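You operate a simulated robot arm through the tools that you are given. There is no shell and no other tool. Be economical: measure what you need, move in short steps, check, and stop when the job is done.

You run a simulated robot arm. Do the job below in one go: nothing can be reset, and whatever is moved stays where it is left.

TASK
Clamp the blue webs, lay the orange strip on, press it, bars up.
Fine: on the wheeled table; the table's two yellow bars down, strip across the joint, pressed by the thick green bar; that bar up again, yellow bars lifted off the web; other strips stay.

Only the result counts: the job must be done as asked and must still hold three seconds after the hand-in. Knocking over, shifting, dropping, spilling or breaking anything else fails it.

THE ROBOT
A 6-joint arm with a two-finger parallel gripper, fixed in place. Base frame: the origin is at the foot of the arm, x ahead of it, y to its left, z up; the work surface is at about z = 0.86. Lengths are in m, angles in rad, forces in N, time in s.
With the tool pointing down near the work surface it reaches from about 0.18 to 0.84 m from the base axis. Its first joint turns from -2.897 to 2.897 rad. Payload 3.91 kg.
The TCP is the grasp point between the finger pads, 0.03 m short of the fingertips. In the tool frame z runs along the fingers and y along their closing line. Largest opening 0.11 m; finger width 0.02, thickness 0.01; the body of the gripper, 0.048 by 0.112 m, starts 0.055 m behind the TCP.
Orientation is told as [roll, pitch, yaw] about the base's x, y, z axes, in that order, counted from this pose: with the fingers straight down and closing along the base's y, the tool's x points along the base's -x, its y along +y and its z along -z.

THE INTERFACE
- The arm moves only by the tool step_arm. Its argument "moves" is one flat list of numbers, 7 for each row, row after row: the shift along the tool's x, y, z in m, then the turn, a rotation vector about the tool's x, y, z in rad, then the closure, from 0 (fully open) to 1 (shut). In form: [x, y, z, ax, ay, az, gripper, x, y, z, ax, ay, az, gripper, ...]. A call has 1 to 10 rows; each row shifts and turns the commanded pose from where the row before left it, along the tool's axes as they then stand. Rows are played at 5 a second. More than 0.05 m and 0.15 rad between two rows, or a gripper value outside its range, and nothing of the call is played. Where a pose cannot be reached the arm comes as near as it can. A force on the tool above 90 N (or 10 N above the force at the start of the call, whichever is more), or a blocked arm, ends the call early, and 0.2 s more pass. The fingers move at their own pace (about 0.108 m/s each) and stop on an object; they squeeze with about 24 N. The grip force told is the motor's: it shows also when the fingers shut on nothing. Time passes only in rows, and 0.2 s behind the last, so rows that do not move let the fingers close. The reply holds the time, the measured pose of the TCP, the force on the tool along the base axes, the opening and the grip force, in the units named above and with some noise, with the torque about the TCP (base axes, N m) and any sound that the robot's microphone picked up.
- Cameras (640 x 400 px; columns grow to the right, rows downward): "scene" is fixed at [0.2233, -0.6499, 1.6212]; the picture's right is [0.84, -0.54, 0.00], its down [-0.50, -0.78, -0.37] and it looks along [0.20, 0.32, -0.93] (base axes); focal length 284 px, centre (320, 200). "wrist" rides on the gripper at [0.077, 0.007, -0.115] in the tool frame; the picture's right is [-0.09, 1.00, 0.00], its down [-0.80, -0.07, -0.59] and it looks along [-0.59, -0.05, 0.80] (tool axes); focal length 270 px, centre (320, 200). There is no depth. A picture from a camera that has moved, and an enlarged one, comes with that camera's place and axes in the base frame and with its lens.
- grab_frame(camera): a new picture of that camera. No time passes.
- move_column(by): slides the trunk up (or, below 0, down) by that many m; the arm rides with it, the base frame stays. It gives what a move gives, with no picture.
- enlarge(camera, box): a new picture of the part [left, top, right, bottom] of that camera's present view, enlarged. No time passes.
- close_job(): hands the job in; it is judged then, once.

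Go step by step. Nothing tells you positions but the pictures and the camera data: compare them with the known pose of the tool, close in by small moves and look again before you grip or let go. The budget is 120 turns and 76 pictures, counting those below and the enlarged ones. Unless the task says otherwise, let go and move clear before handing in, and close with one line.

The tools are called as name(argument=value, ...) on one line, values as JSON. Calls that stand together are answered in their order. step_arm: Moves the arm, as the interface text tells. Its arguments: {"type":"object","properties":{"moves":{"type":"array"}},"required":["moves"]} The other tools are called the same way: move_column (by) slides the trunk up or down; grab_frame (camera) takes a picture; enlarge (camera, box) takes an enlarged picture of a part of a camera's view; close_job () hands the job in.

At the start:

```text
time_s: 0.0
position: [0.1298, -0.3336, 1.3163]
ee_rot: [-0.001, 0.0, 0.001]
contact_force: [-0.7, -0.4, 0.2]
ft_torque: [-0.03, 0.0, 0.04]
gripper_width: 0.11
finger_force: 0.1
trunk travel left (down, up): [-0.475, 0.065]
```

scene: 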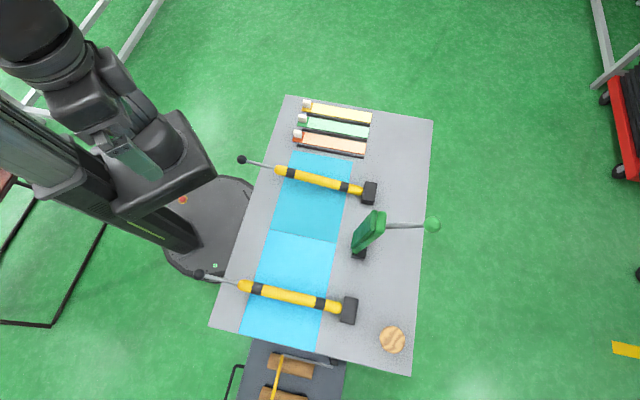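
wrist: 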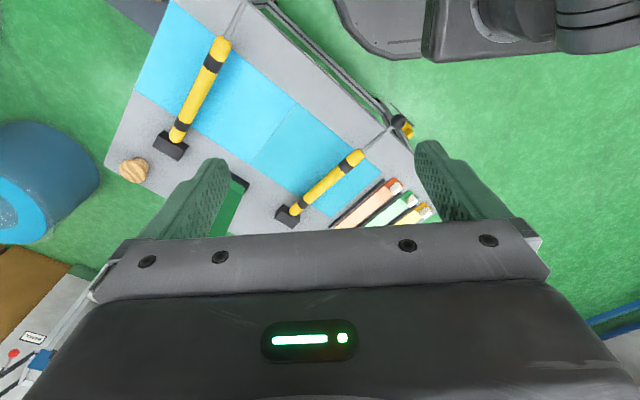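

The table holds two blue webs with a joint, two yellow clamp bars with handles, a green press bar at the side and three strips at the far end. I'll take closer looks first.

enlarge(camera="scene", box=[230, 90, 390, 190])

enlarge(camera="scene", box=[180, 150, 460, 325])

enlarge(camera="scene", box=[180, 240, 420, 390])

```text
4.00 times, centred on (310, 140) of scene
camera zoom: at [0.2233, -0.6499, 1.6212], right [0.84, -0.54, 0.0], down [-0.5, -0.78, -0.37], along [0.2, 0.32, -0.93], focal length 1137 px, centre (360, 440)
```

zoom: 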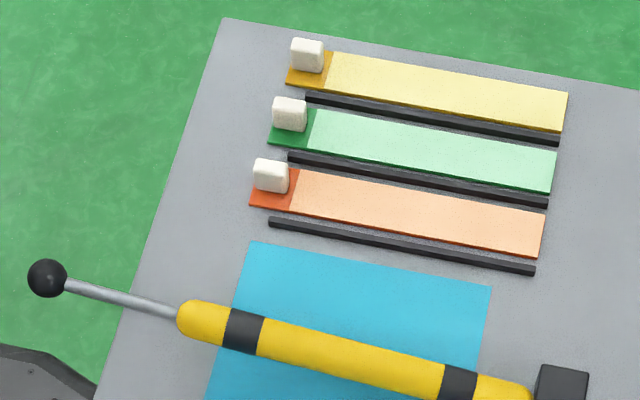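

```text
2.29 times, centred on (320, 238) of scene
camera zoom: at [0.2233, -0.6499, 1.6212], right [0.84, -0.54, 0.0], down [-0.5, -0.78, -0.37], along [0.2, 0.32, -0.93], focal length 650 px, centre (320, 114)
```

zoom: 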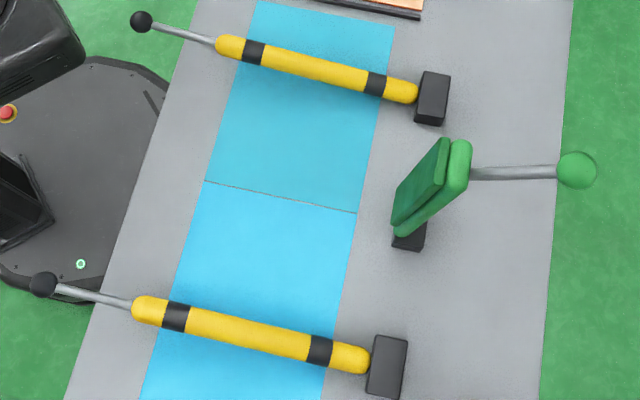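

```text
2.67 times, centred on (300, 315) of scene
camera zoom: at [0.2233, -0.6499, 1.6212], right [0.84, -0.54, 0.0], down [-0.5, -0.78, -0.37], along [0.2, 0.32, -0.93], focal length 758 px, centre (373, -107)
```

zoom: 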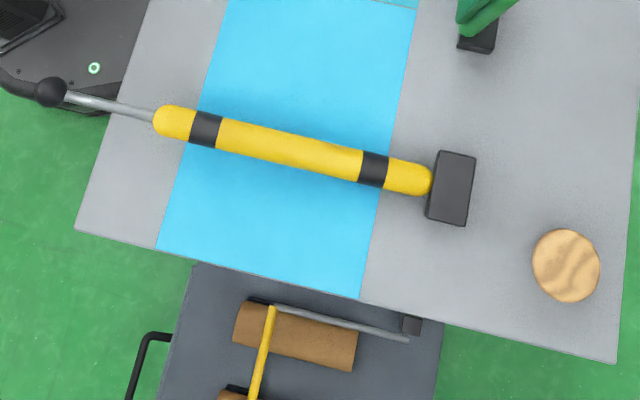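

I place the table turned by about 45°, with the joint roughly at (0.29,-0.45) and the ball of the upper yellow bar near (0.255,-0.19,0.925). Next I bring the wrist camera round for a low side view to judge how high the bars stand.

step_arm(moves=[0, 0, 0.03, 0, 0, -0.131, 0, 0, 0, 0.03, 0, 0, -0.131, 0, 0, 0, 0.03, 0, 0, -0.131, 0, 0, 0, 0.03, 0, 0, -0.131, 0, 0, 0, 0.03, 0, 0, -0.131, 0, 0, 0, 0.03, 0, 0, -0.131, 0, 0.045, -0.01, 0, 0, 0, 0, 0, 0.045, -0.01, 0, 0, 0, 0, 0, 0.045, -0.01, 0, 0, 0, 0, 0, 0.045, -0.01, 0, 0, 0, 0, 0])

```text
time_s: 2.2
position: [0.0313, -0.4947, 1.1384]
ee_rot: [0.002, -0.002, 0.787]
contact_force: [0.3, -0.2, 0.4]
ft_torque: [0.04, -0.02, -0.02]
gripper_width: 0.1099
finger_force: 0.1
trunk travel left (down, up): [-0.475, 0.065]
```

The tool is yawed to the table. I'll back off a bit further, tilt, and look.

step_arm(moves=[0.035, -0.033, 0, 0, 0, 0, 0, 0.035, -0.033, 0.01, 0, 0, 0, 0, 0.035, -0.033, 0.02, 0, 0, 0, 0, 0, 0, 0.02, 0, -0.13, 0, 0, 0, 0, 0.0, 0, -0.13, 0, 0, 0, 0, 0, 0, -0.13, 0, 0, 0, 0, 0, 0, -0.13, 0, 0])

grab_frame(camera="wrist")

```text
refused: row 3 steps farther than a row can; nothing moved
```

```text
70 pictures are left
camera wrist: at [-0.027, -0.545, 1.2528], right [-0.64, 0.77, 0.0], down [0.62, 0.52, 0.6], along [0.46, 0.38, -0.8], focal length 270 px, centre (320, 200)
```

wrist: 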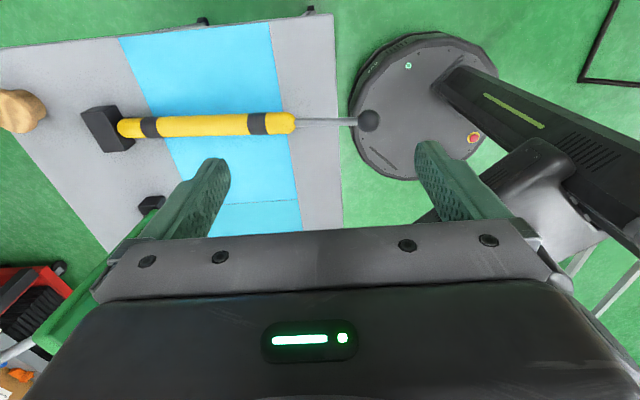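

Triangulating puts the lower bar's ball near (0.03,-0.42,0.92), with the bar raised about 10° on its hinge. I'll turn the fingers so they close along the table's long axis and go above that ball.

step_arm(moves=[0, 0, 0.005, 0, 0, 0.145, 0.3, 0, 0, 0.005, 0, 0, 0.145, 0.3, 0, 0, 0.005, 0, 0, 0.145, 0.3, 0, 0, 0.005, 0, 0, 0.145, 0.3, 0, 0, 0.005, 0, 0, 0.145, 0.3, 0, 0, 0.005, 0, 0, 0.145, 0.3, 0, 0, 0.005, 0, 0, 0.145, 0.3, 0, 0, 0.005, 0, 0, 0.145, 0.3, 0, 0, 0.005, 0, 0, 0.145, 0.3, 0, 0, 0.005, 0, 0, 0.145, 0.3])

step_arm(moves=[0.028, 0.027, 0, 0, 0, 0.122, 0.3, 0.028, 0.027, 0, 0, 0, 0, 0.3])

grab_frame(camera="wrist")

grab_frame(camera="scene")

```text
time_s: 4.4
position: [0.0337, -0.4905, 1.086]
ee_rot: [-0.001, -0.001, -0.667]
contact_force: [0.2, -0.6, -0.1]
ft_torque: [0.0, 0.0, -0.04]
gripper_width: 0.0769
finger_force: 0.1
trunk travel left (down, up): [-0.475, 0.065]
```

```text
time_s: 5.0
position: [0.0249, -0.4106, 1.0884]
ee_rot: [0.001, 0.001, -0.786]
contact_force: [0.4, 1.1, 0.1]
ft_torque: [-0.02, 0.0, -0.03]
gripper_width: 0.077
finger_force: 0.0
trunk travel left (down, up): [-0.475, 0.065]
```

```text
69 pictures are left
camera wrist: at [-0.0246, -0.3531, 1.2033], right [0.77, 0.64, 0.0], down [0.52, -0.62, 0.6], along [0.38, -0.46, -0.8], focal length 270 px, centre (320, 200)
```

wrist: 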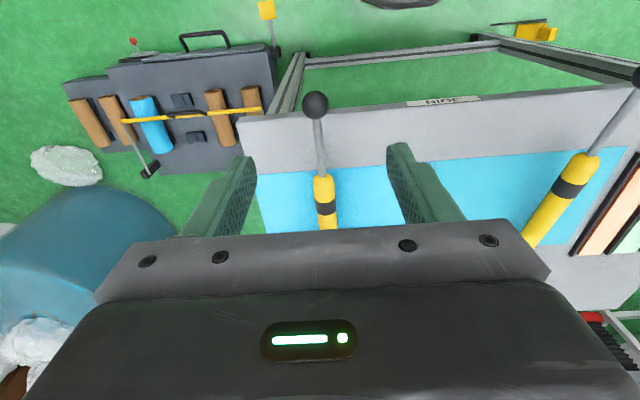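

```text
68 pictures are left
```

scene: 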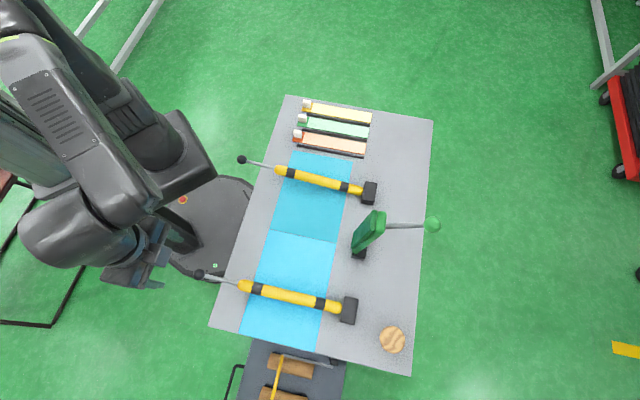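

The ball sits at about (0.026,-0.423,0.922), almost under the tool. I'll go down around it and look before closing.

step_arm(moves=[-0.01, -0.006, 0.04, 0, 0, 0, 0.3, 0, 0, 0.04, 0, 0, 0, 0.3, 0, 0, 0.04, 0, 0, 0, 0.3, 0, 0, 0.03, 0, 0, 0, 0.3])

grab_frame(camera="wrist")

enlarge(camera="scene", box=[100, 220, 300, 345])

```text
time_s: 6.0
position: [0.0283, -0.4245, 0.9377]
ee_rot: [-0.001, 0.0, -0.784]
contact_force: [0.8, -0.4, 0.6]
ft_torque: [0.02, 0.02, 0.03]
gripper_width: 0.077
finger_force: 0.0
trunk travel left (down, up): [-0.475, 0.065]
```

```text
67 pictures are left
camera wrist: at [-0.021, -0.3663, 1.0528], right [0.77, 0.64, 0.0], down [0.52, -0.62, 0.59], along [0.38, -0.46, -0.8], focal length 270 px, centre (320, 200)
```

wrist: 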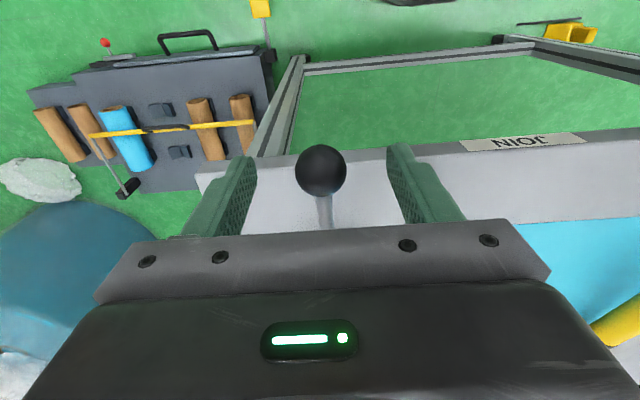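

```text
3.20 times, centred on (200, 282) of scene
camera zoom: at [0.2233, -0.6499, 1.6212], right [0.84, -0.54, 0.0], down [-0.5, -0.78, -0.37], along [0.2, 0.32, -0.93], focal length 910 px, centre (704, -64)
```

zoom: 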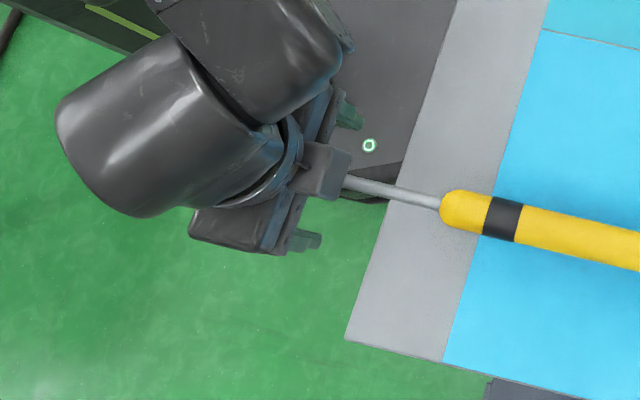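

The ball is centred between the fingers and about 15 mm below the TCP. I'll lower and close on it.

step_arm(moves=[0, 0, 0.014, 0, 0, 0, 0.3, 0, 0, 0, 0, 0, 0, 1, 0, 0, 0, 0, 0, 0, 1, 0, 0, 0, 0, 0, 0, 1])

grab_frame(camera="wrist")

```text
time_s: 7.0
position: [0.0268, -0.424, 0.9226]
ee_rot: [-0.002, 0.0, -0.787]
contact_force: [-0.4, 1.6, 0.4]
ft_torque: [-0.24, -0.22, 0.0]
gripper_width: 0.027
finger_force: 45.1
trunk travel left (down, up): [-0.475, 0.065]
```

```text
65 pictures are left
camera wrist: at [-0.0213, -0.3649, 1.0386], right [0.77, 0.64, 0.0], down [0.52, -0.62, 0.59], along [0.38, -0.46, -0.8], focal length 270 px, centre (320, 200)
```

wrist: 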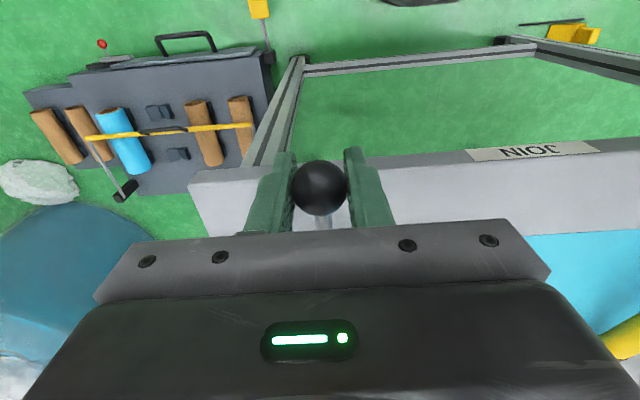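

The ball is held (0.027 m). Now I push it down in small steps.

step_arm(moves=[0.001, 0, 0.01, 0, 0, 0, 1, 0.001, 0, 0.01, 0, 0, 0, 1, 0.0005, 0, 0.01, 0, 0, 0, 1])

```text
time_s: 7.8
position: [0.0253, -0.4223, 0.8938]
ee_rot: [-0.002, 0.0, -0.784]
contact_force: [-5.2, -1.2, 0.7]
ft_torque: [-0.44, -0.62, -0.02]
gripper_width: 0.0272
finger_force: 44.7
trunk travel left (down, up): [-0.475, 0.065]
```

step_arm(moves=[0, 0, 0.006, 0, 0, 0, 1, 0, 0, 0.006, 0, 0, 0, 1, 0, 0, 0.006, 0, 0, 0, 1])

grab_frame(camera="wrist")

enlarge(camera="scene", box=[180, 240, 420, 390])

```text
time_s: 8.6
position: [0.0246, -0.4213, 0.8743]
ee_rot: [0.002, 0.001, -0.785]
contact_force: [-3.9, 6.1, 0.3]
ft_torque: [-0.43, -0.52, -0.09]
gripper_width: 0.0272
finger_force: 45.2
trunk travel left (down, up): [-0.475, 0.065]
```

```text
64 pictures are left
camera wrist: at [-0.0235, -0.3629, 0.9896], right [0.77, 0.64, 0.0], down [0.52, -0.62, 0.59], along [0.38, -0.45, -0.8], focal length 270 px, centre (320, 200)
```

wrist: 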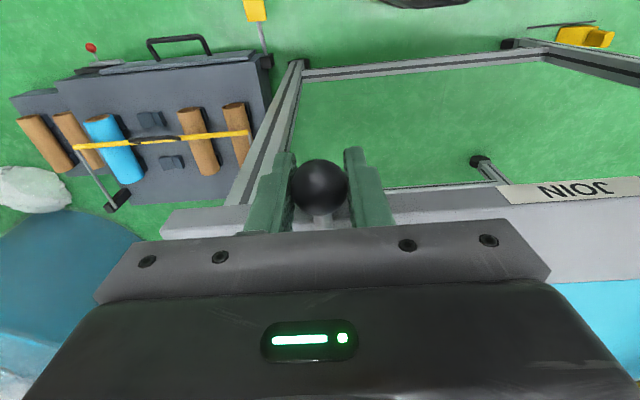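

```text
2.67 times, centred on (300, 315) of scene
camera zoom: at [0.2233, -0.6499, 1.6212], right [0.84, -0.54, 0.0], down [-0.5, -0.78, -0.37], along [0.2, 0.32, -0.93], focal length 758 px, centre (373, -107)
```

zoom: 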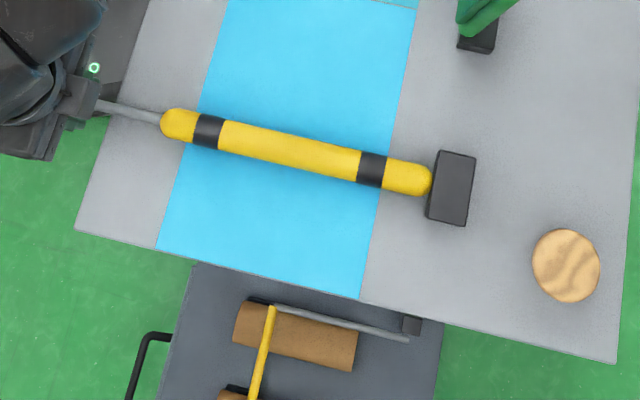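

step_arm(moves=[0, 0, 0.004, 0, 0, 0, 1, 0, 0, 0.004, 0, 0, 0, 1])

```text
time_s: 9.2
position: [0.0262, -0.4216, 0.8683]
ee_rot: [-0.003, -0.003, -0.786]
contact_force: [-5.7, -1.8, 31.4]
ft_torque: [0.19, 0.12, 0.04]
gripper_width: 0.0276
finger_force: 44.5
trunk travel left (down, up): [-0.475, 0.065]
```

The reaction force jumped to 31 N, so the bar has bottomed out on the web. I'll ease off, open, rise and check that it stays down.

step_arm(moves=[0, 0, -0.003, 0, 0, 0, 1, 0, 0, 0, 0, 0, 0, 0.3, 0, 0, 0, 0, 0, 0, 0.3, 0, 0, -0.04, 0, 0, 0, 0.3, 0, 0, -0.04, 0, 0, 0, 0.3, 0, 0, -0.04, 0, 0, 0, 0.3, 0, 0, -0.04, 0, 0, 0, 0.3])

grab_frame(camera="wrist")

```text
time_s: 10.8
position: [0.0258, -0.417, 1.0282]
ee_rot: [-0.001, 0.0, -0.784]
contact_force: [0.9, 0.3, 0.2]
ft_torque: [-0.04, 0.02, 0.04]
gripper_width: 0.0769
finger_force: 0.1
trunk travel left (down, up): [-0.475, 0.065]
```

```text
62 pictures are left
camera wrist: at [-0.0238, -0.358, 1.1434], right [0.77, 0.64, 0.0], down [0.52, -0.62, 0.59], along [0.38, -0.46, -0.8], focal length 270 px, centre (320, 200)
```

wrist: 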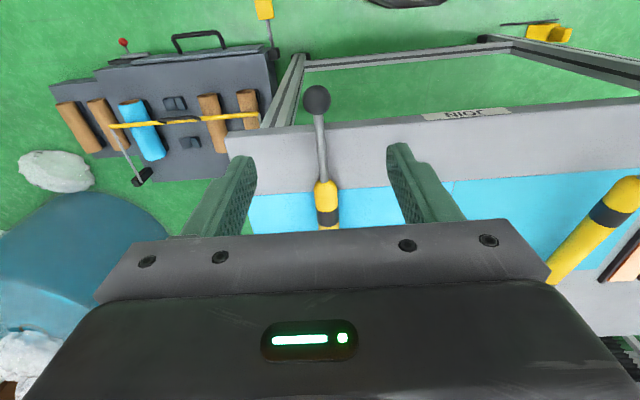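

The lower bar stays down. I'll move over to the upper bar's ball, expected near (0.255,-0.19,0.925).

step_arm(moves=[0, 0.046, -0.01, 0, 0, 0, 0.3, 0, 0.046, -0.01, 0, 0, 0, 0.3, 0, 0.046, 0, 0, 0, 0, 0.3, 0, 0.046, 0, 0, 0, 0, 0.3, 0, 0.046, 0, 0, 0, 0, 0.3, 0, 0.046, 0, 0, 0, 0, 0.3, 0, 0.046, 0, 0, 0, 0, 0.3])

grab_frame(camera="wrist")

```text
time_s: 12.4
position: [0.256, -0.1923, 1.0483]
ee_rot: [0.002, 0.0, -0.787]
contact_force: [0.6, -0.6, -0.2]
ft_torque: [-0.04, 0.0, 0.01]
gripper_width: 0.0768
finger_force: 0.0
trunk travel left (down, up): [-0.475, 0.065]
```

```text
61 pictures are left
camera wrist: at [0.2079, -0.1335, 1.163], right [0.77, 0.64, 0.0], down [0.52, -0.62, 0.59], along [0.38, -0.46, -0.8], focal length 270 px, centre (320, 200)
```

wrist: 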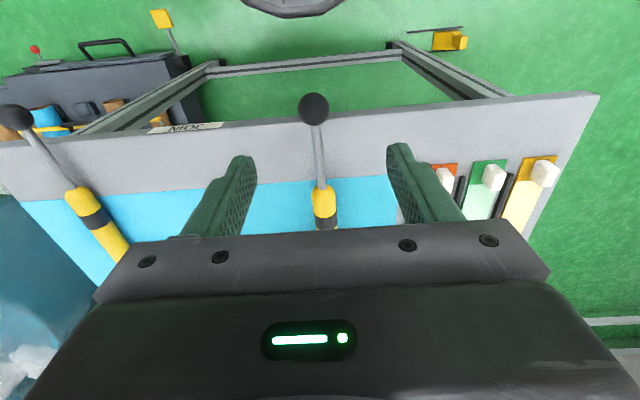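

The upper ball is at about (0.254,-0.198,0.922). I'll go down, grip it and lower it as before.

step_arm(moves=[-0.003, -0.005, 0.042, 0, 0, 0, 0.3, 0, 0, 0.042, 0, 0, 0, 0.3, 0, 0, 0.042, 0, 0, 0, 0.3, 0, 0, 0, 0, 0, 0, 1, 0, 0, 0, 0, 0, 0, 1, 0, 0, 0, 0, 0, 0, 1])

grab_frame(camera="wrist")

```text
time_s: 13.8
position: [0.2552, -0.1984, 0.9242]
ee_rot: [-0.002, -0.001, -0.785]
contact_force: [21.0, 24.6, -1.0]
ft_torque: [-0.27, -0.28, 0.03]
gripper_width: 0.0272
finger_force: 45.0
trunk travel left (down, up): [-0.475, 0.065]
```

```text
60 pictures are left
camera wrist: at [0.2055, -0.1388, 1.0389], right [0.77, 0.64, 0.0], down [0.52, -0.62, 0.6], along [0.38, -0.46, -0.8], focal length 270 px, centre (320, 200)
```

wrist: 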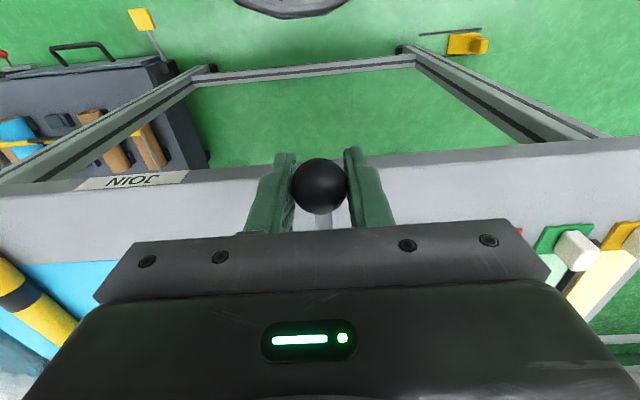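

There is a side force of about 32 N from being slightly off centre. I relieve it while lowering.

step_arm(moves=[0, 0.002, 0, 0, 0, 0, 1, 0.001, 0, 0.01, 0, 0, 0, 1, 0.001, 0, 0.01, 0, 0, 0, 1, 0.0005, 0, 0.01, 0, 0, 0, 1])

```text
time_s: 14.8
position: [0.2523, -0.1942, 0.8917]
ee_rot: [-0.002, 0.0, -0.785]
contact_force: [6.2, 10.4, 0.9]
ft_torque: [-0.4, -0.29, -0.06]
gripper_width: 0.0273
finger_force: 44.5
trunk travel left (down, up): [-0.475, 0.065]
```

step_arm(moves=[0, 0.0005, 0.006, 0, 0, 0, 1, 0, 0, 0.006, 0, 0, 0, 1, 0, 0, 0.006, 0, 0, 0, 1, 0, 0, 0.004, 0, 0, 0, 1, 0, 0, 0.003, 0, 0, 0, 1])

```text
time_s: 16.0
position: [0.2511, -0.1951, 0.8697]
ee_rot: [-0.001, -0.003, -0.787]
contact_force: [-5.6, -2.6, 32.7]
ft_torque: [0.18, 0.19, 0.03]
gripper_width: 0.0275
finger_force: 45.0
trunk travel left (down, up): [-0.475, 0.065]
```

The upper bar is down too. I release, rise, and turn the tool back to close across the strip's tab block.

step_arm(moves=[0, 0, -0.003, 0, 0, 0, 1, 0, 0, 0, 0, 0, 0, 0.3, 0, 0, 0, 0, 0, 0, 0.3, 0, 0, -0.045, 0, 0, 0, 0.3, 0, 0, -0.045, 0, 0, 0, 0.3, 0, 0, -0.045, 0, 0, 0, 0.3, 0, 0, -0.045, 0, 0, 0, 0.4, 0, 0, 0, 0, 0, -0.145, 0.4, 0, 0, 0, 0, 0, -0.145, 0.4, 0, 0, 0, 0, 0, -0.145, 0.4])

step_arm(moves=[0, 0, 0, 0, 0, -0.142, 0.4, 0, 0, 0, 0, 0, -0.142, 0.4, 0, 0, 0, 0, 0, -0.142, 0.4, 0, 0, 0, 0, 0, -0.142, 0.4, 0, 0, 0, 0, 0, -0.142, 0.4, 0, 0, 0, 0, 0, -0.142, 0.4, 0, 0, 0, 0, 0, -0.142, 0.4, 0, 0, 0, 0, 0, -0.142, 0.4, -0.04, -0.03, 0, 0, 0, 0, 0.4, -0.04, -0.03, 0, 0, 0, 0, 0.4])

grab_frame(camera="wrist")

grab_frame(camera="scene")

```text
time_s: 18.2
position: [0.2534, -0.1953, 1.0539]
ee_rot: [0.002, 0.0, -0.351]
contact_force: [-0.5, 0.0, 0.6]
ft_torque: [0.01, 0.01, -0.01]
gripper_width: 0.0658
finger_force: 0.0
trunk travel left (down, up): [-0.475, 0.065]
```

```text
time_s: 20.4
position: [0.3538, -0.1818, 1.0511]
ee_rot: [0.003, 0.003, 0.787]
contact_force: [-0.5, 0.1, -0.8]
ft_torque: [-0.01, 0.02, -0.01]
gripper_width: 0.066
finger_force: 0.1
trunk travel left (down, up): [-0.475, 0.065]
```

```text
59 pictures are left
camera wrist: at [0.2958, -0.2327, 1.1654], right [-0.64, 0.77, 0.0], down [0.62, 0.52, 0.59], along [0.45, 0.38, -0.8], focal length 270 px, centre (320, 200)
```

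wrist: 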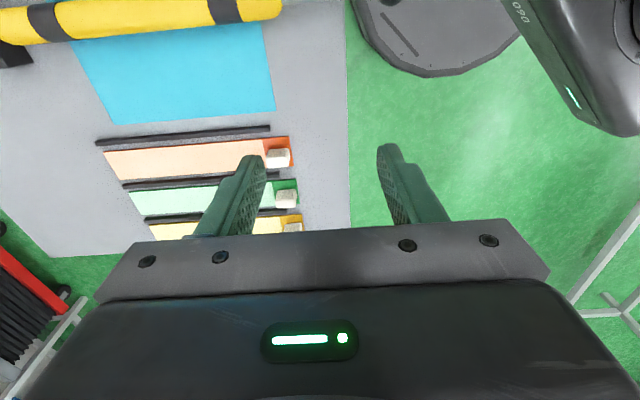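

```text
58 pictures are left
```

scene: 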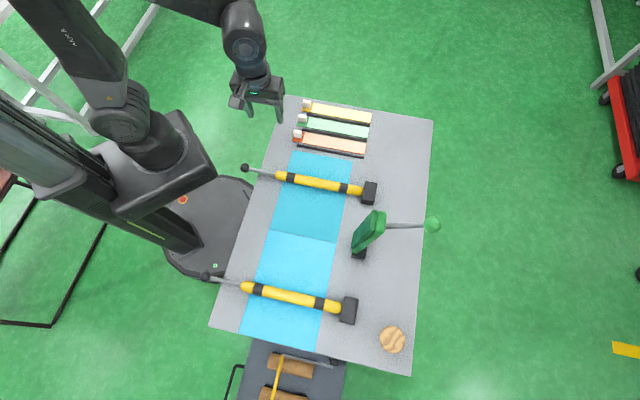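

Both yellow bars are down and the table hasn't shifted. The orange strip's white block is near (0.444,-0.172), so I'll move above it and check.

step_arm(moves=[-0.024, -0.019, 0.02, 0, 0, 0, 0.4, -0.024, -0.019, 0.03, 0, 0, 0, 0.4, -0.023, -0.019, 0.03, 0, 0, 0, 0.4])

grab_frame(camera="wrist")

enlarge(camera="scene", box=[230, 90, 390, 190])

```text
time_s: 21.2
position: [0.4433, -0.1707, 0.9748]
ee_rot: [-0.001, 0.0, 0.788]
contact_force: [0.7, 0.0, 0.0]
ft_torque: [0.03, 0.05, 0.03]
gripper_width: 0.066
finger_force: 0.1
trunk travel left (down, up): [-0.475, 0.065]
```

```text
57 pictures are left
camera wrist: at [0.3843, -0.2206, 1.0905], right [-0.64, 0.77, 0.0], down [0.62, 0.52, 0.59], along [0.45, 0.38, -0.8], focal length 270 px, centre (320, 200)
```

wrist: 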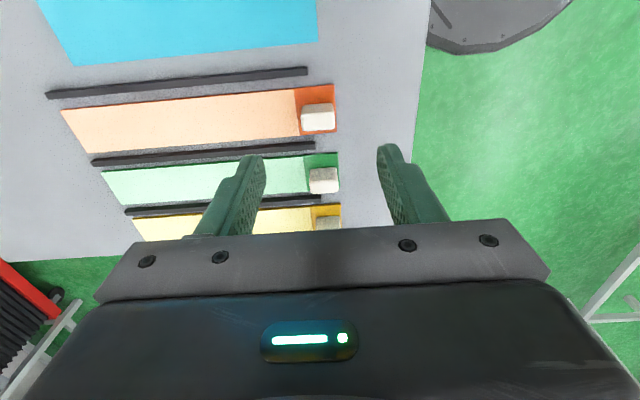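

```text
4.00 times, centred on (310, 140) of scene
camera zoom: at [0.2233, -0.6499, 1.6212], right [0.84, -0.54, 0.0], down [-0.5, -0.78, -0.37], along [0.2, 0.32, -0.93], focal length 1137 px, centre (360, 440)
```

zoom: 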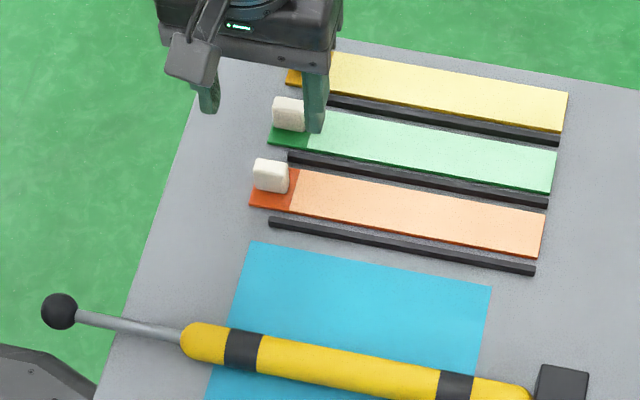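

The block is straight under the TCP. I descend so the fingertips end just above the strip, then close.

step_arm(moves=[0, -0.001, 0.04, 0, 0, 0, 0.4, 0, 0, 0.026, 0, 0, 0, 0.4, 0, 0, 0.01, 0, 0, 0, 0.4])

grab_frame(camera="wrist")

enlarge(camera="scene", box=[230, 90, 390, 190])

```text
time_s: 22.0
position: [0.4408, -0.172, 0.8989]
ee_rot: [0.0, 0.001, 0.788]
contact_force: [0.4, 0.3, -0.2]
ft_torque: [0.02, 0.0, -0.01]
gripper_width: 0.0659
finger_force: 0.1
trunk travel left (down, up): [-0.475, 0.065]
```

```text
55 pictures are left
camera wrist: at [0.3826, -0.2221, 1.0132], right [-0.64, 0.77, 0.0], down [0.62, 0.52, 0.59], along [0.46, 0.38, -0.8], focal length 270 px, centre (320, 200)
```

wrist: 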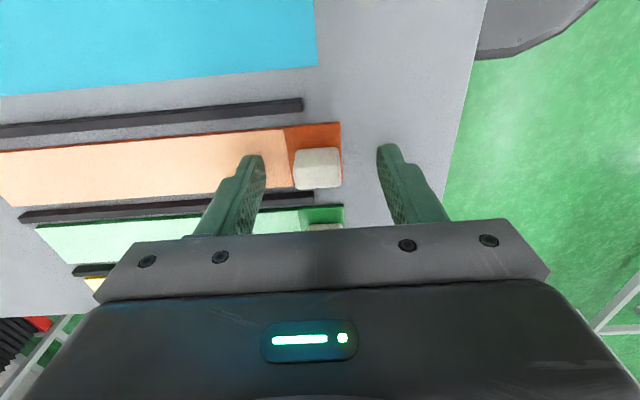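

```text
4.00 times, centred on (310, 140) of scene
camera zoom: at [0.2233, -0.6499, 1.6212], right [0.84, -0.54, 0.0], down [-0.5, -0.78, -0.37], along [0.2, 0.32, -0.93], focal length 1137 px, centre (360, 440)
```

zoom: 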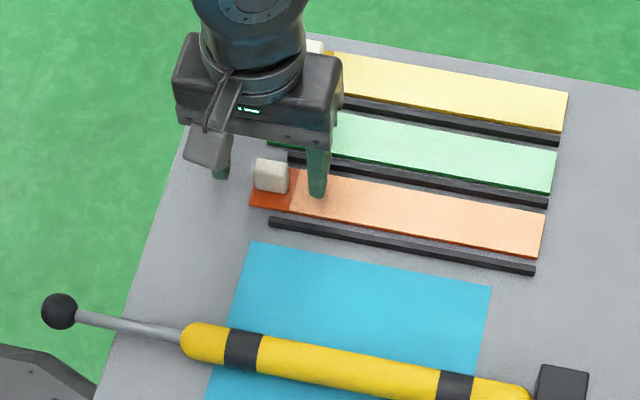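

step_arm(moves=[0, 0, 0.002, 0, 0, 0, 0.4, 0, 0, 0, 0, 0, 0, 0.7, 0, 0, 0, 0, 0, 0, 1, 0, 0, 0, 0, 0, 0, 1])

grab_frame(camera="wrist")

```text
time_s: 23.0
position: [0.4425, -0.171, 0.8949]
ee_rot: [0.0, 0.0, 0.784]
contact_force: [-0.8, 0.7, 0.3]
ft_torque: [0.03, -0.01, 0.02]
gripper_width: 0.0247
finger_force: 24.3
trunk travel left (down, up): [-0.475, 0.065]
```

```text
53 pictures are left
camera wrist: at [0.3831, -0.222, 1.0104], right [-0.64, 0.77, 0.0], down [0.62, 0.52, 0.59], along [0.46, 0.38, -0.8], focal length 270 px, centre (320, 200)
```

wrist: 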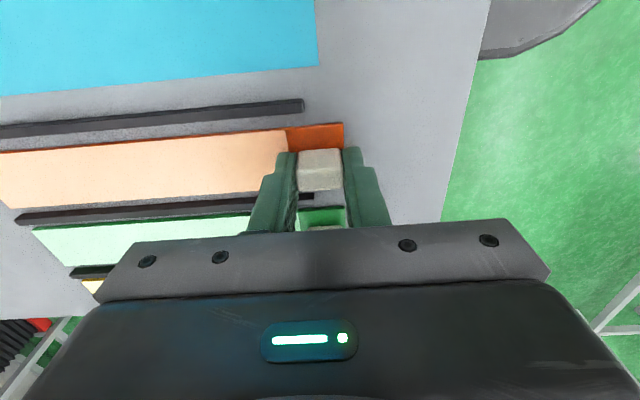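

The block is gripped. I lift the strip clear and carry it over the yellow bar to above the joint.

step_arm(moves=[0, 0, -0.02, 0, 0, 0, 1, 0, 0, -0.035, 0, 0, 0, 1, 0, 0, -0.035, 0, 0, 0, 1])

enlarge(camera="scene", box=[230, 90, 390, 190])

```text
time_s: 23.8
position: [0.4412, -0.172, 0.9855]
ee_rot: [-0.001, 0.0, 0.786]
contact_force: [0.0, -0.3, 0.2]
ft_torque: [0.05, 0.01, -0.01]
gripper_width: 0.0248
finger_force: 24.2
trunk travel left (down, up): [-0.475, 0.065]
```

```text
4.00 times, centred on (310, 140) of scene
camera zoom: at [0.2233, -0.6499, 1.6212], right [0.84, -0.54, 0.0], down [-0.5, -0.78, -0.37], along [0.2, 0.32, -0.93], focal length 1137 px, centre (360, 440)
```

zoom: 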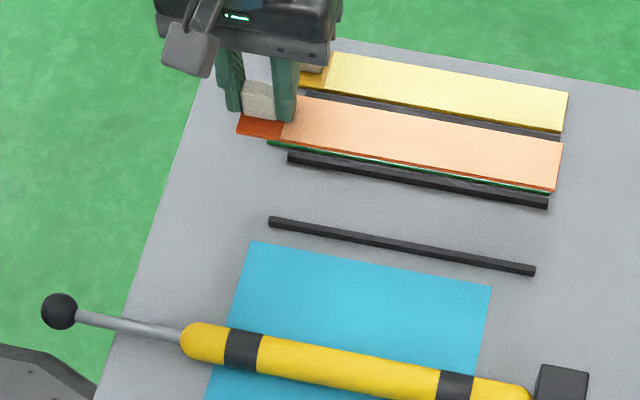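

step_arm(moves=[0.042, 0.003, 0, 0, 0, 0, 1, 0.042, 0.004, 0, 0, 0, 0, 1, 0.042, 0.004, 0, 0, 0, 0, 1, 0.042, 0.004, 0, 0, 0, 0, 1, 0.042, 0.004, 0, 0, 0, 0, 1, 0.042, 0.004, 0, 0, 0, 0, 1, 0.041, 0.003, 0, 0, 0, 0, 1])

grab_frame(camera="wrist")

enlarge(camera="scene", box=[220, 180, 396, 290])

```text
time_s: 25.4
position: [0.2168, -0.3609, 0.9844]
ee_rot: [0.001, 0.0, 0.786]
contact_force: [-1.4, 0.4, 0.4]
ft_torque: [0.01, -0.01, 0.01]
gripper_width: 0.025
finger_force: 24.0
trunk travel left (down, up): [-0.475, 0.065]
```

```text
51 pictures are left
camera wrist: at [0.1571, -0.4108, 1.1], right [-0.64, 0.77, 0.0], down [0.62, 0.52, 0.59], along [0.46, 0.38, -0.8], focal length 270 px, centre (320, 200)
```

wrist: 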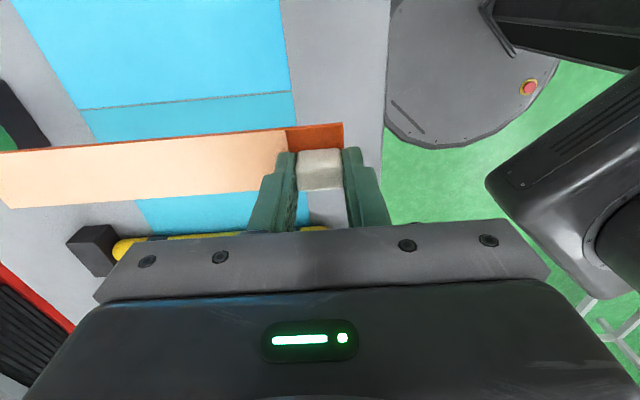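

```text
3.64 times, centred on (308, 235) of scene
camera zoom: at [0.2233, -0.6499, 1.6212], right [0.84, -0.54, 0.0], down [-0.5, -0.78, -0.37], along [0.2, 0.32, -0.93], focal length 1034 px, centre (364, 73)
```

zoom: 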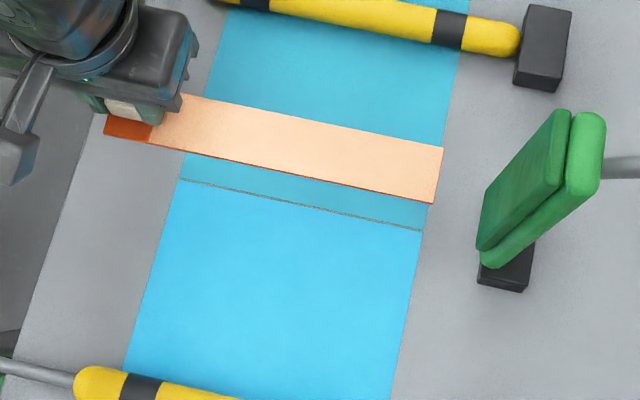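

The strip is parallel to the joint and well centred across the web. It needs about 17 mm more toward -s, so I'll shift it and lower part way.

step_arm(moves=[0.017, 0, 0.02, 0, 0, 0, 1, 0, 0, 0.025, 0, 0, 0, 1, 0, 0, 0.025, 0, 0, 0, 1])

grab_frame(camera="wrist")

enlarge(camera="scene", box=[220, 180, 396, 290])

```text
time_s: 26.2
position: [0.2028, -0.3756, 0.9145]
ee_rot: [0.001, 0.001, 0.787]
contact_force: [-0.2, 0.1, -1.3]
ft_torque: [0.05, 0.02, 0.0]
gripper_width: 0.0248
finger_force: 24.3
trunk travel left (down, up): [-0.475, 0.065]
```

```text
49 pictures are left
camera wrist: at [0.1437, -0.4251, 1.0287], right [-0.64, 0.77, 0.0], down [0.62, 0.52, 0.59], along [0.46, 0.38, -0.8], focal length 270 px, centre (320, 200)
```

wrist: 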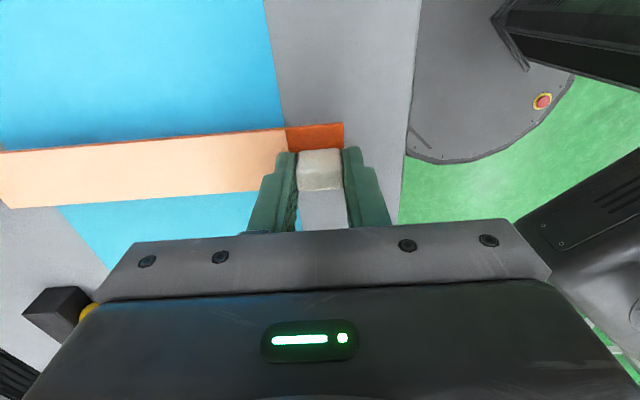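

```text
3.64 times, centred on (308, 235) of scene
camera zoom: at [0.2233, -0.6499, 1.6212], right [0.84, -0.54, 0.0], down [-0.5, -0.78, -0.37], along [0.2, 0.32, -0.93], focal length 1034 px, centre (364, 73)
```

zoom: 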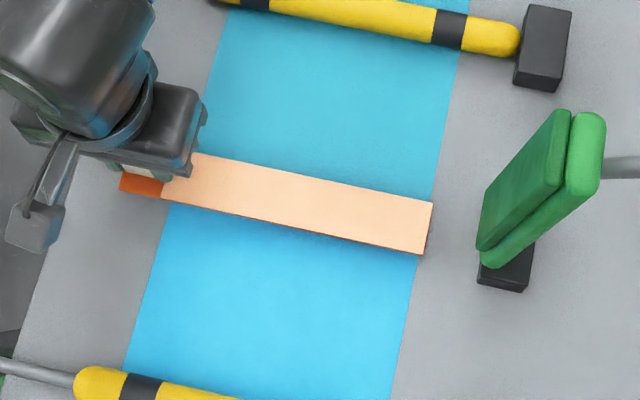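

The strip's centre line now sits over the joint to within about 2 mm. I lower it onto the webs.

step_arm(moves=[0, 0, 0.008, 0, 0, 0, 1, 0, 0, 0.006, 0, 0, 0, 1, 0, 0, 0.004, 0, 0, 0, 1])

enlarge(camera="scene", box=[220, 180, 396, 290])

```text
time_s: 27.0
position: [0.2056, -0.3762, 0.8962]
ee_rot: [0.001, -0.002, 0.785]
contact_force: [-0.7, 0.1, -0.5]
ft_torque: [0.02, 0.02, -0.01]
gripper_width: 0.0246
finger_force: 23.8
trunk travel left (down, up): [-0.475, 0.065]
```

```text
3.64 times, centred on (308, 235) of scene
camera zoom: at [0.2233, -0.6499, 1.6212], right [0.84, -0.54, 0.0], down [-0.5, -0.78, -0.37], along [0.2, 0.32, -0.93], focal length 1034 px, centre (364, 73)
```

zoom: 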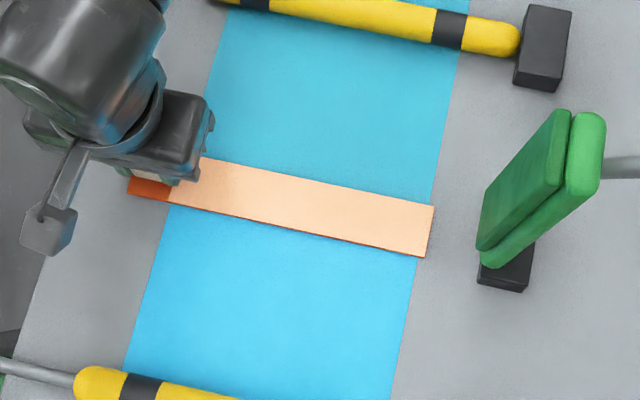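

step_arm(moves=[0.001, 0, 0.0015, 0, 0, 0, 1, 0, 0, 0.001, 0, 0, 0, 1])

```text
time_s: 27.6
position: [0.2043, -0.3738, 0.8942]
ee_rot: [-0.002, 0.002, 0.788]
contact_force: [0.5, 1.5, 17.7]
ft_torque: [0.06, 0.04, 0.01]
gripper_width: 0.0251
finger_force: 24.3
trunk travel left (down, up): [-0.475, 0.065]
```

The strip rests on the webs with 18 N of contact. I ease off, let go and rise.

step_arm(moves=[0, 0, -0.001, 0, 0, 0, 1, 0, 0, 0, 0, 0, 0, 0.7, 0, 0, 0, 0, 0, 0, 0.5, 0, 0, 0, 0, 0, 0, 0.5, 0, 0, -0.04, 0, 0, 0, 0.5, 0, 0, -0.04, 0, 0, 0, 0.5, 0, 0, -0.04, 0, 0, 0, 0.4])

grab_frame(camera="wrist")

enlarge(camera="scene", box=[220, 180, 396, 290])

```text
time_s: 29.2
position: [0.2044, -0.3737, 1.012]
ee_rot: [0.0, 0.0, 0.786]
contact_force: [0.1, 0.0, 0.4]
ft_torque: [0.02, 0.02, -0.03]
gripper_width: 0.0659
finger_force: 0.0
trunk travel left (down, up): [-0.475, 0.065]
```

```text
46 pictures are left
camera wrist: at [0.1464, -0.4234, 1.1273], right [-0.64, 0.77, 0.0], down [0.62, 0.52, 0.59], along [0.46, 0.38, -0.8], focal length 270 px, centre (320, 200)
```

wrist: 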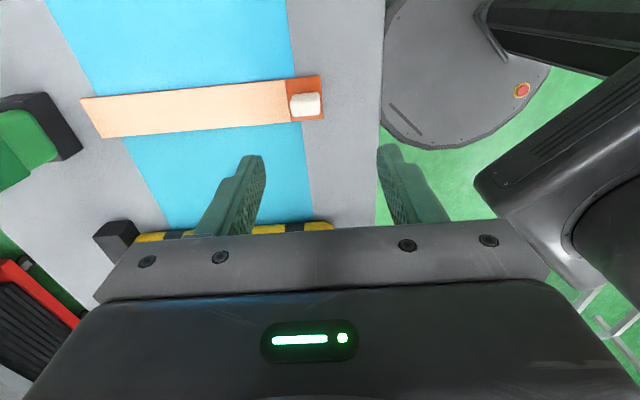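

```text
3.64 times, centred on (308, 235) of scene
camera zoom: at [0.2233, -0.6499, 1.6212], right [0.84, -0.54, 0.0], down [-0.5, -0.78, -0.37], along [0.2, 0.32, -0.93], focal length 1034 px, centre (364, 73)
```

zoom: 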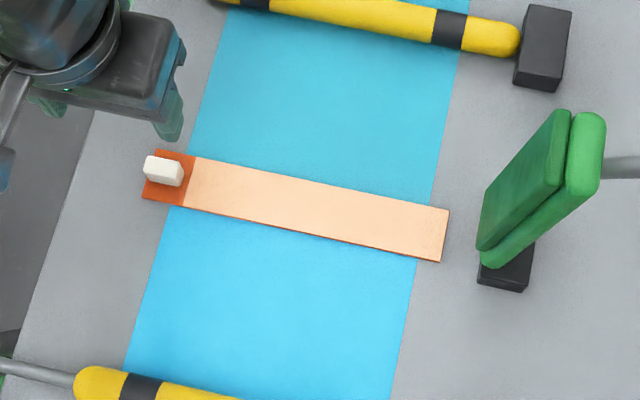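

On release the strip dragged about 12 mm away from the tab side, because the fingertips were touching it. I'll slide it back by closing on the block with the tips a few millimetres higher, and this time open clear of the strip.

step_arm(moves=[0, 0, 0.04, 0, 0, 0, 0.4, 0, 0, 0.04, 0, 0, 0, 0.4, 0, 0, 0.031, 0, 0, 0, 0.4, 0, 0, 0, 0, 0, 0, 0.55, 0, 0, 0, 0, 0, 0, 0.65, 0, 0, 0, 0, 0, 0, 0.75, 0, 0, 0, 0, 0, 0, 0.85, 0, 0, 0, 0, 0, 0, 0.85])

enlarge(camera="scene", box=[220, 180, 396, 290])

```text
time_s: 31.0
position: [0.2067, -0.3753, 0.8999]
ee_rot: [0.0, 0.001, 0.787]
contact_force: [0.9, 0.4, -0.9]
ft_torque: [0.02, -0.01, 0.01]
gripper_width: 0.0248
finger_force: 24.3
trunk travel left (down, up): [-0.475, 0.065]
```

```text
3.64 times, centred on (308, 235) of scene
camera zoom: at [0.2233, -0.6499, 1.6212], right [0.84, -0.54, 0.0], down [-0.5, -0.78, -0.37], along [0.2, 0.32, -0.93], focal length 1034 px, centre (364, 73)
```

zoom: 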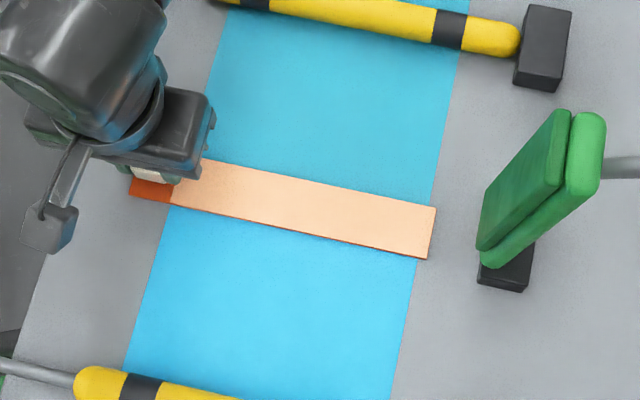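

It has slid back correctly. I nudge it 3 mm more toward the tab side, then open and rise.

step_arm(moves=[0, 0.003, 0, 0, 0, 0, 0.85, 0, 0, 0, 0, 0, 0, 0.7, 0, 0, 0, 0, 0, 0, 0.5, 0, 0, 0, 0, 0, 0, 0.5, 0, 0, -0.04, 0, 0, 0, 0.5, 0, 0, -0.04, 0, 0, 0, 0.5, 0, 0, -0.04, 0, 0, 0, 0.4])

enlarge(camera="scene", box=[220, 180, 396, 290])

```text
time_s: 32.6
position: [0.2009, -0.3705, 1.0192]
ee_rot: [-0.002, 0.0, 0.786]
contact_force: [0.0, -0.1, -0.1]
ft_torque: [0.02, -0.01, 0.0]
gripper_width: 0.0661
finger_force: 0.0
trunk travel left (down, up): [-0.475, 0.065]
```

```text
3.64 times, centred on (308, 235) of scene
camera zoom: at [0.2233, -0.6499, 1.6212], right [0.84, -0.54, 0.0], down [-0.5, -0.78, -0.37], along [0.2, 0.32, -0.93], focal length 1034 px, centre (364, 73)
```

zoom: 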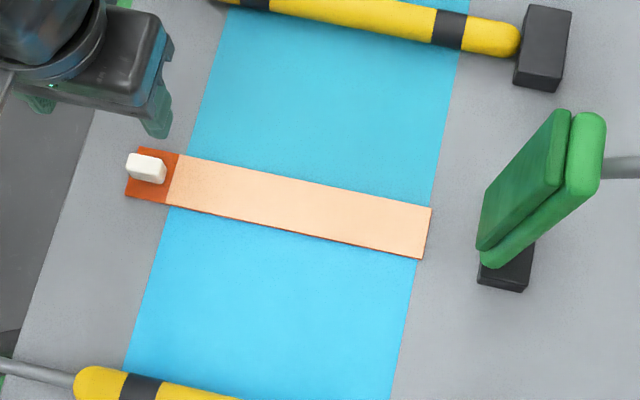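

The strip now covers the web exactly, with the tab hanging clear. Next is the green bar, so I rise and turn to look at its ball from above.

step_arm(moves=[0, 0, -0.03, 0, 0, 0.145, 0.3, 0, 0, -0.03, 0, 0, 0.145, 0.3, 0, 0, -0.03, 0, 0, 0.145, 0.3, 0, 0, -0.03, 0, 0, 0.145, 0.3, 0, 0, -0.03, 0, 0, 0.145, 0.3, 0, 0, -0.03, 0, 0, 0.145, 0.3, 0, 0, -0.03, 0, 0, 0.145, 0.3, 0, 0, -0.03, 0, 0, 0.145, 0.3, 0, 0, -0.02, 0, 0, 0.145, 0.3, 0, 0, -0.02, 0, 0, 0.145, 0.3])

step_arm(moves=[0, 0, 0, 0, 0, 0.121, 0.3, -0.04, 0, 0, 0, 0, 0, 0.3, -0.04, 0, 0, 0, 0, 0, 0.3, -0.04, 0, 0, 0, 0, 0, 0.3, -0.04, 0, 0, 0, 0, 0, 0.3, -0.04, 0, 0, 0, 0, 0, 0.3])

grab_frame(camera="wrist")

grab_frame(camera="scene")

```text
time_s: 34.8
position: [0.1997, -0.3729, 1.3057]
ee_rot: [0.001, 0.0, -0.668]
contact_force: [-0.4, 0.4, -0.4]
ft_torque: [0.0, 0.01, 0.01]
gripper_width: 0.0769
finger_force: 0.1
trunk travel left (down, up): [-0.475, 0.065]
```

```text
time_s: 36.2
position: [0.3462, -0.5136, 1.3016]
ee_rot: [0.0, 0.001, -0.785]
contact_force: [0.3, -0.1, -0.3]
ft_torque: [0.03, -0.01, 0.05]
gripper_width: 0.0769
finger_force: 0.0
trunk travel left (down, up): [-0.475, 0.065]
```

```text
42 pictures are left
camera wrist: at [0.2969, -0.4556, 1.4173], right [0.77, 0.64, 0.0], down [0.52, -0.62, 0.59], along [0.38, -0.45, -0.8], focal length 270 px, centre (320, 200)
```

wrist: 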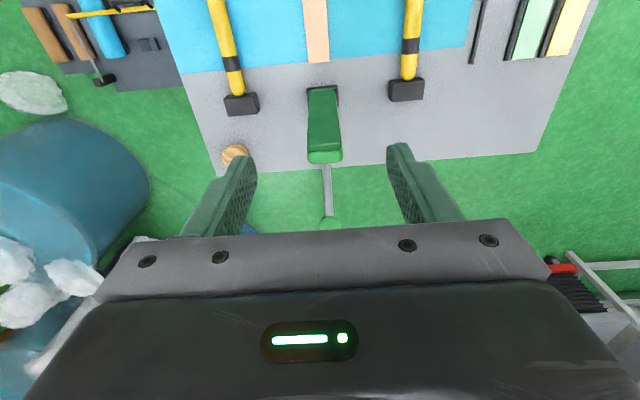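

```text
41 pictures are left
```

scene: 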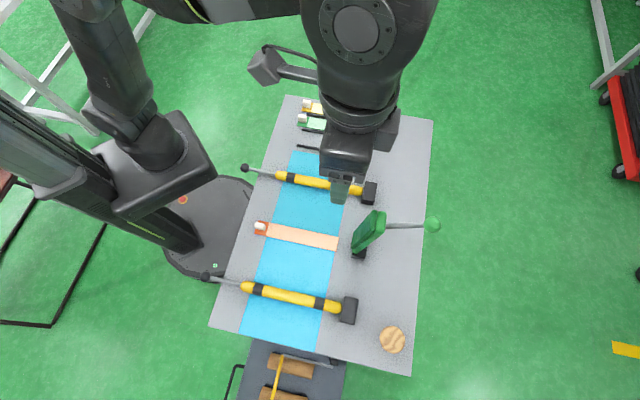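

The green ball is near (0.460,-0.630,1.15), so the bar leans past vertical. I'll move over it.

step_arm(moves=[-0.04, 0, 0, 0, 0, 0, 0.3, -0.04, 0, 0, 0, 0, 0, 0.3, -0.04, 0, 0, 0, 0, 0, 0.3, -0.04, 0, 0, 0, 0, 0, 0.3, 0, 0, 0.03, 0, 0, 0, 0.3, 0, 0, 0.03, 0, 0, 0, 0.3])

grab_frame(camera="wrist")

```text
time_s: 37.6
position: [0.4052, -0.5605, 1.2068]
ee_rot: [0.001, 0.0, -0.785]
contact_force: [0.7, 0.7, 0.5]
ft_torque: [0.02, -0.02, 0.03]
gripper_width: 0.077
finger_force: 0.1
out of reach, approached as far as the arm can: row 1, 2, 3, 4
trunk travel left (down, up): [-0.475, 0.065]
```

```text
40 pictures are left
camera wrist: at [0.357, -0.5011, 1.3215], right [0.77, 0.64, 0.0], down [0.52, -0.62, 0.59], along [0.38, -0.46, -0.8], focal length 270 px, centre (320, 200)
```

wrist: 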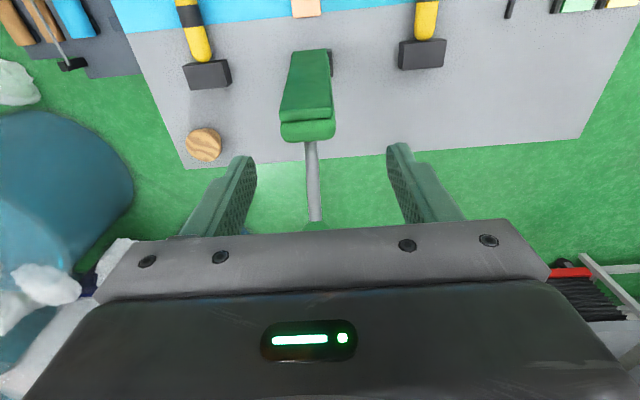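

Vertical reach runs out at this height, so I'll tilt the tool outward by about 30°, which also suits the arc of the lever.

step_arm(moves=[0, 0, 0, 0, -0.13, 0, 0.3, 0, 0, 0, 0, -0.13, 0, 0.3, 0, 0, 0, 0, -0.13, 0, 0.3, 0, 0, 0, 0, -0.13, 0, 0.3])

grab_frame(camera="wrist")

```text
time_s: 38.6
position: [0.404, -0.561, 1.2071]
ee_rot: [0.0, -0.52, -0.785]
contact_force: [0.3, -1.3, 0.7]
ft_torque: [0.03, 0.0, 0.0]
gripper_width: 0.0769
finger_force: 0.0
trunk travel left (down, up): [-0.475, 0.065]
```

```text
39 pictures are left
camera wrist: at [0.3221, -0.4699, 1.2678], right [0.76, 0.65, 0.04], down [0.23, -0.33, 0.91], along [0.61, -0.68, -0.4], focal length 270 px, centre (320, 200)
```

wrist: 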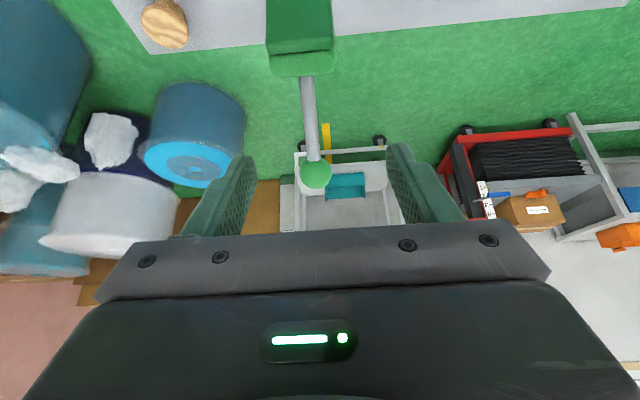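

The ball at (0.4615,-0.630,1.150) is now clearly visible between the fingers. I line up, then approach along the tool axis.

step_arm(moves=[-0.025, -0.003, 0, 0, 0, 0, 0.3, -0.024, -0.003, 0, 0, 0, 0, 0.3, 0, 0, 0.03, 0, 0, 0, 0.3, 0, 0, 0.03, 0, 0, 0, 0.3])

grab_frame(camera="wrist")

```text
time_s: 39.6
position: [0.452, -0.6141, 1.1804]
ee_rot: [-0.002, -0.52, -0.786]
contact_force: [0.7, -0.6, -0.9]
ft_torque: [0.01, -0.01, -0.03]
gripper_width: 0.0769
finger_force: 0.0
trunk travel left (down, up): [-0.475, 0.065]
```

```text
38 pictures are left
camera wrist: at [0.3703, -0.5233, 1.242], right [0.76, 0.65, 0.04], down [0.23, -0.33, 0.91], along [0.61, -0.68, -0.4], focal length 270 px, centre (320, 200)
```

wrist: 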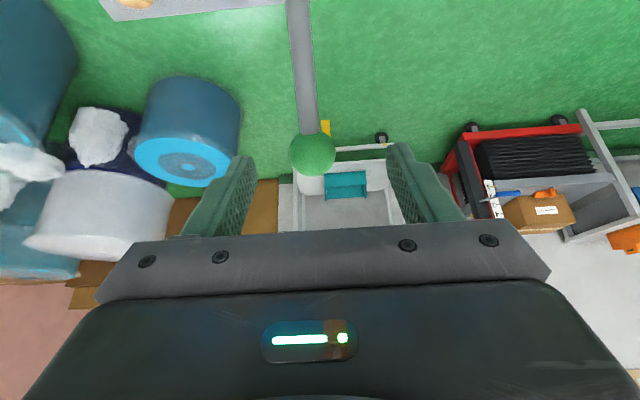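

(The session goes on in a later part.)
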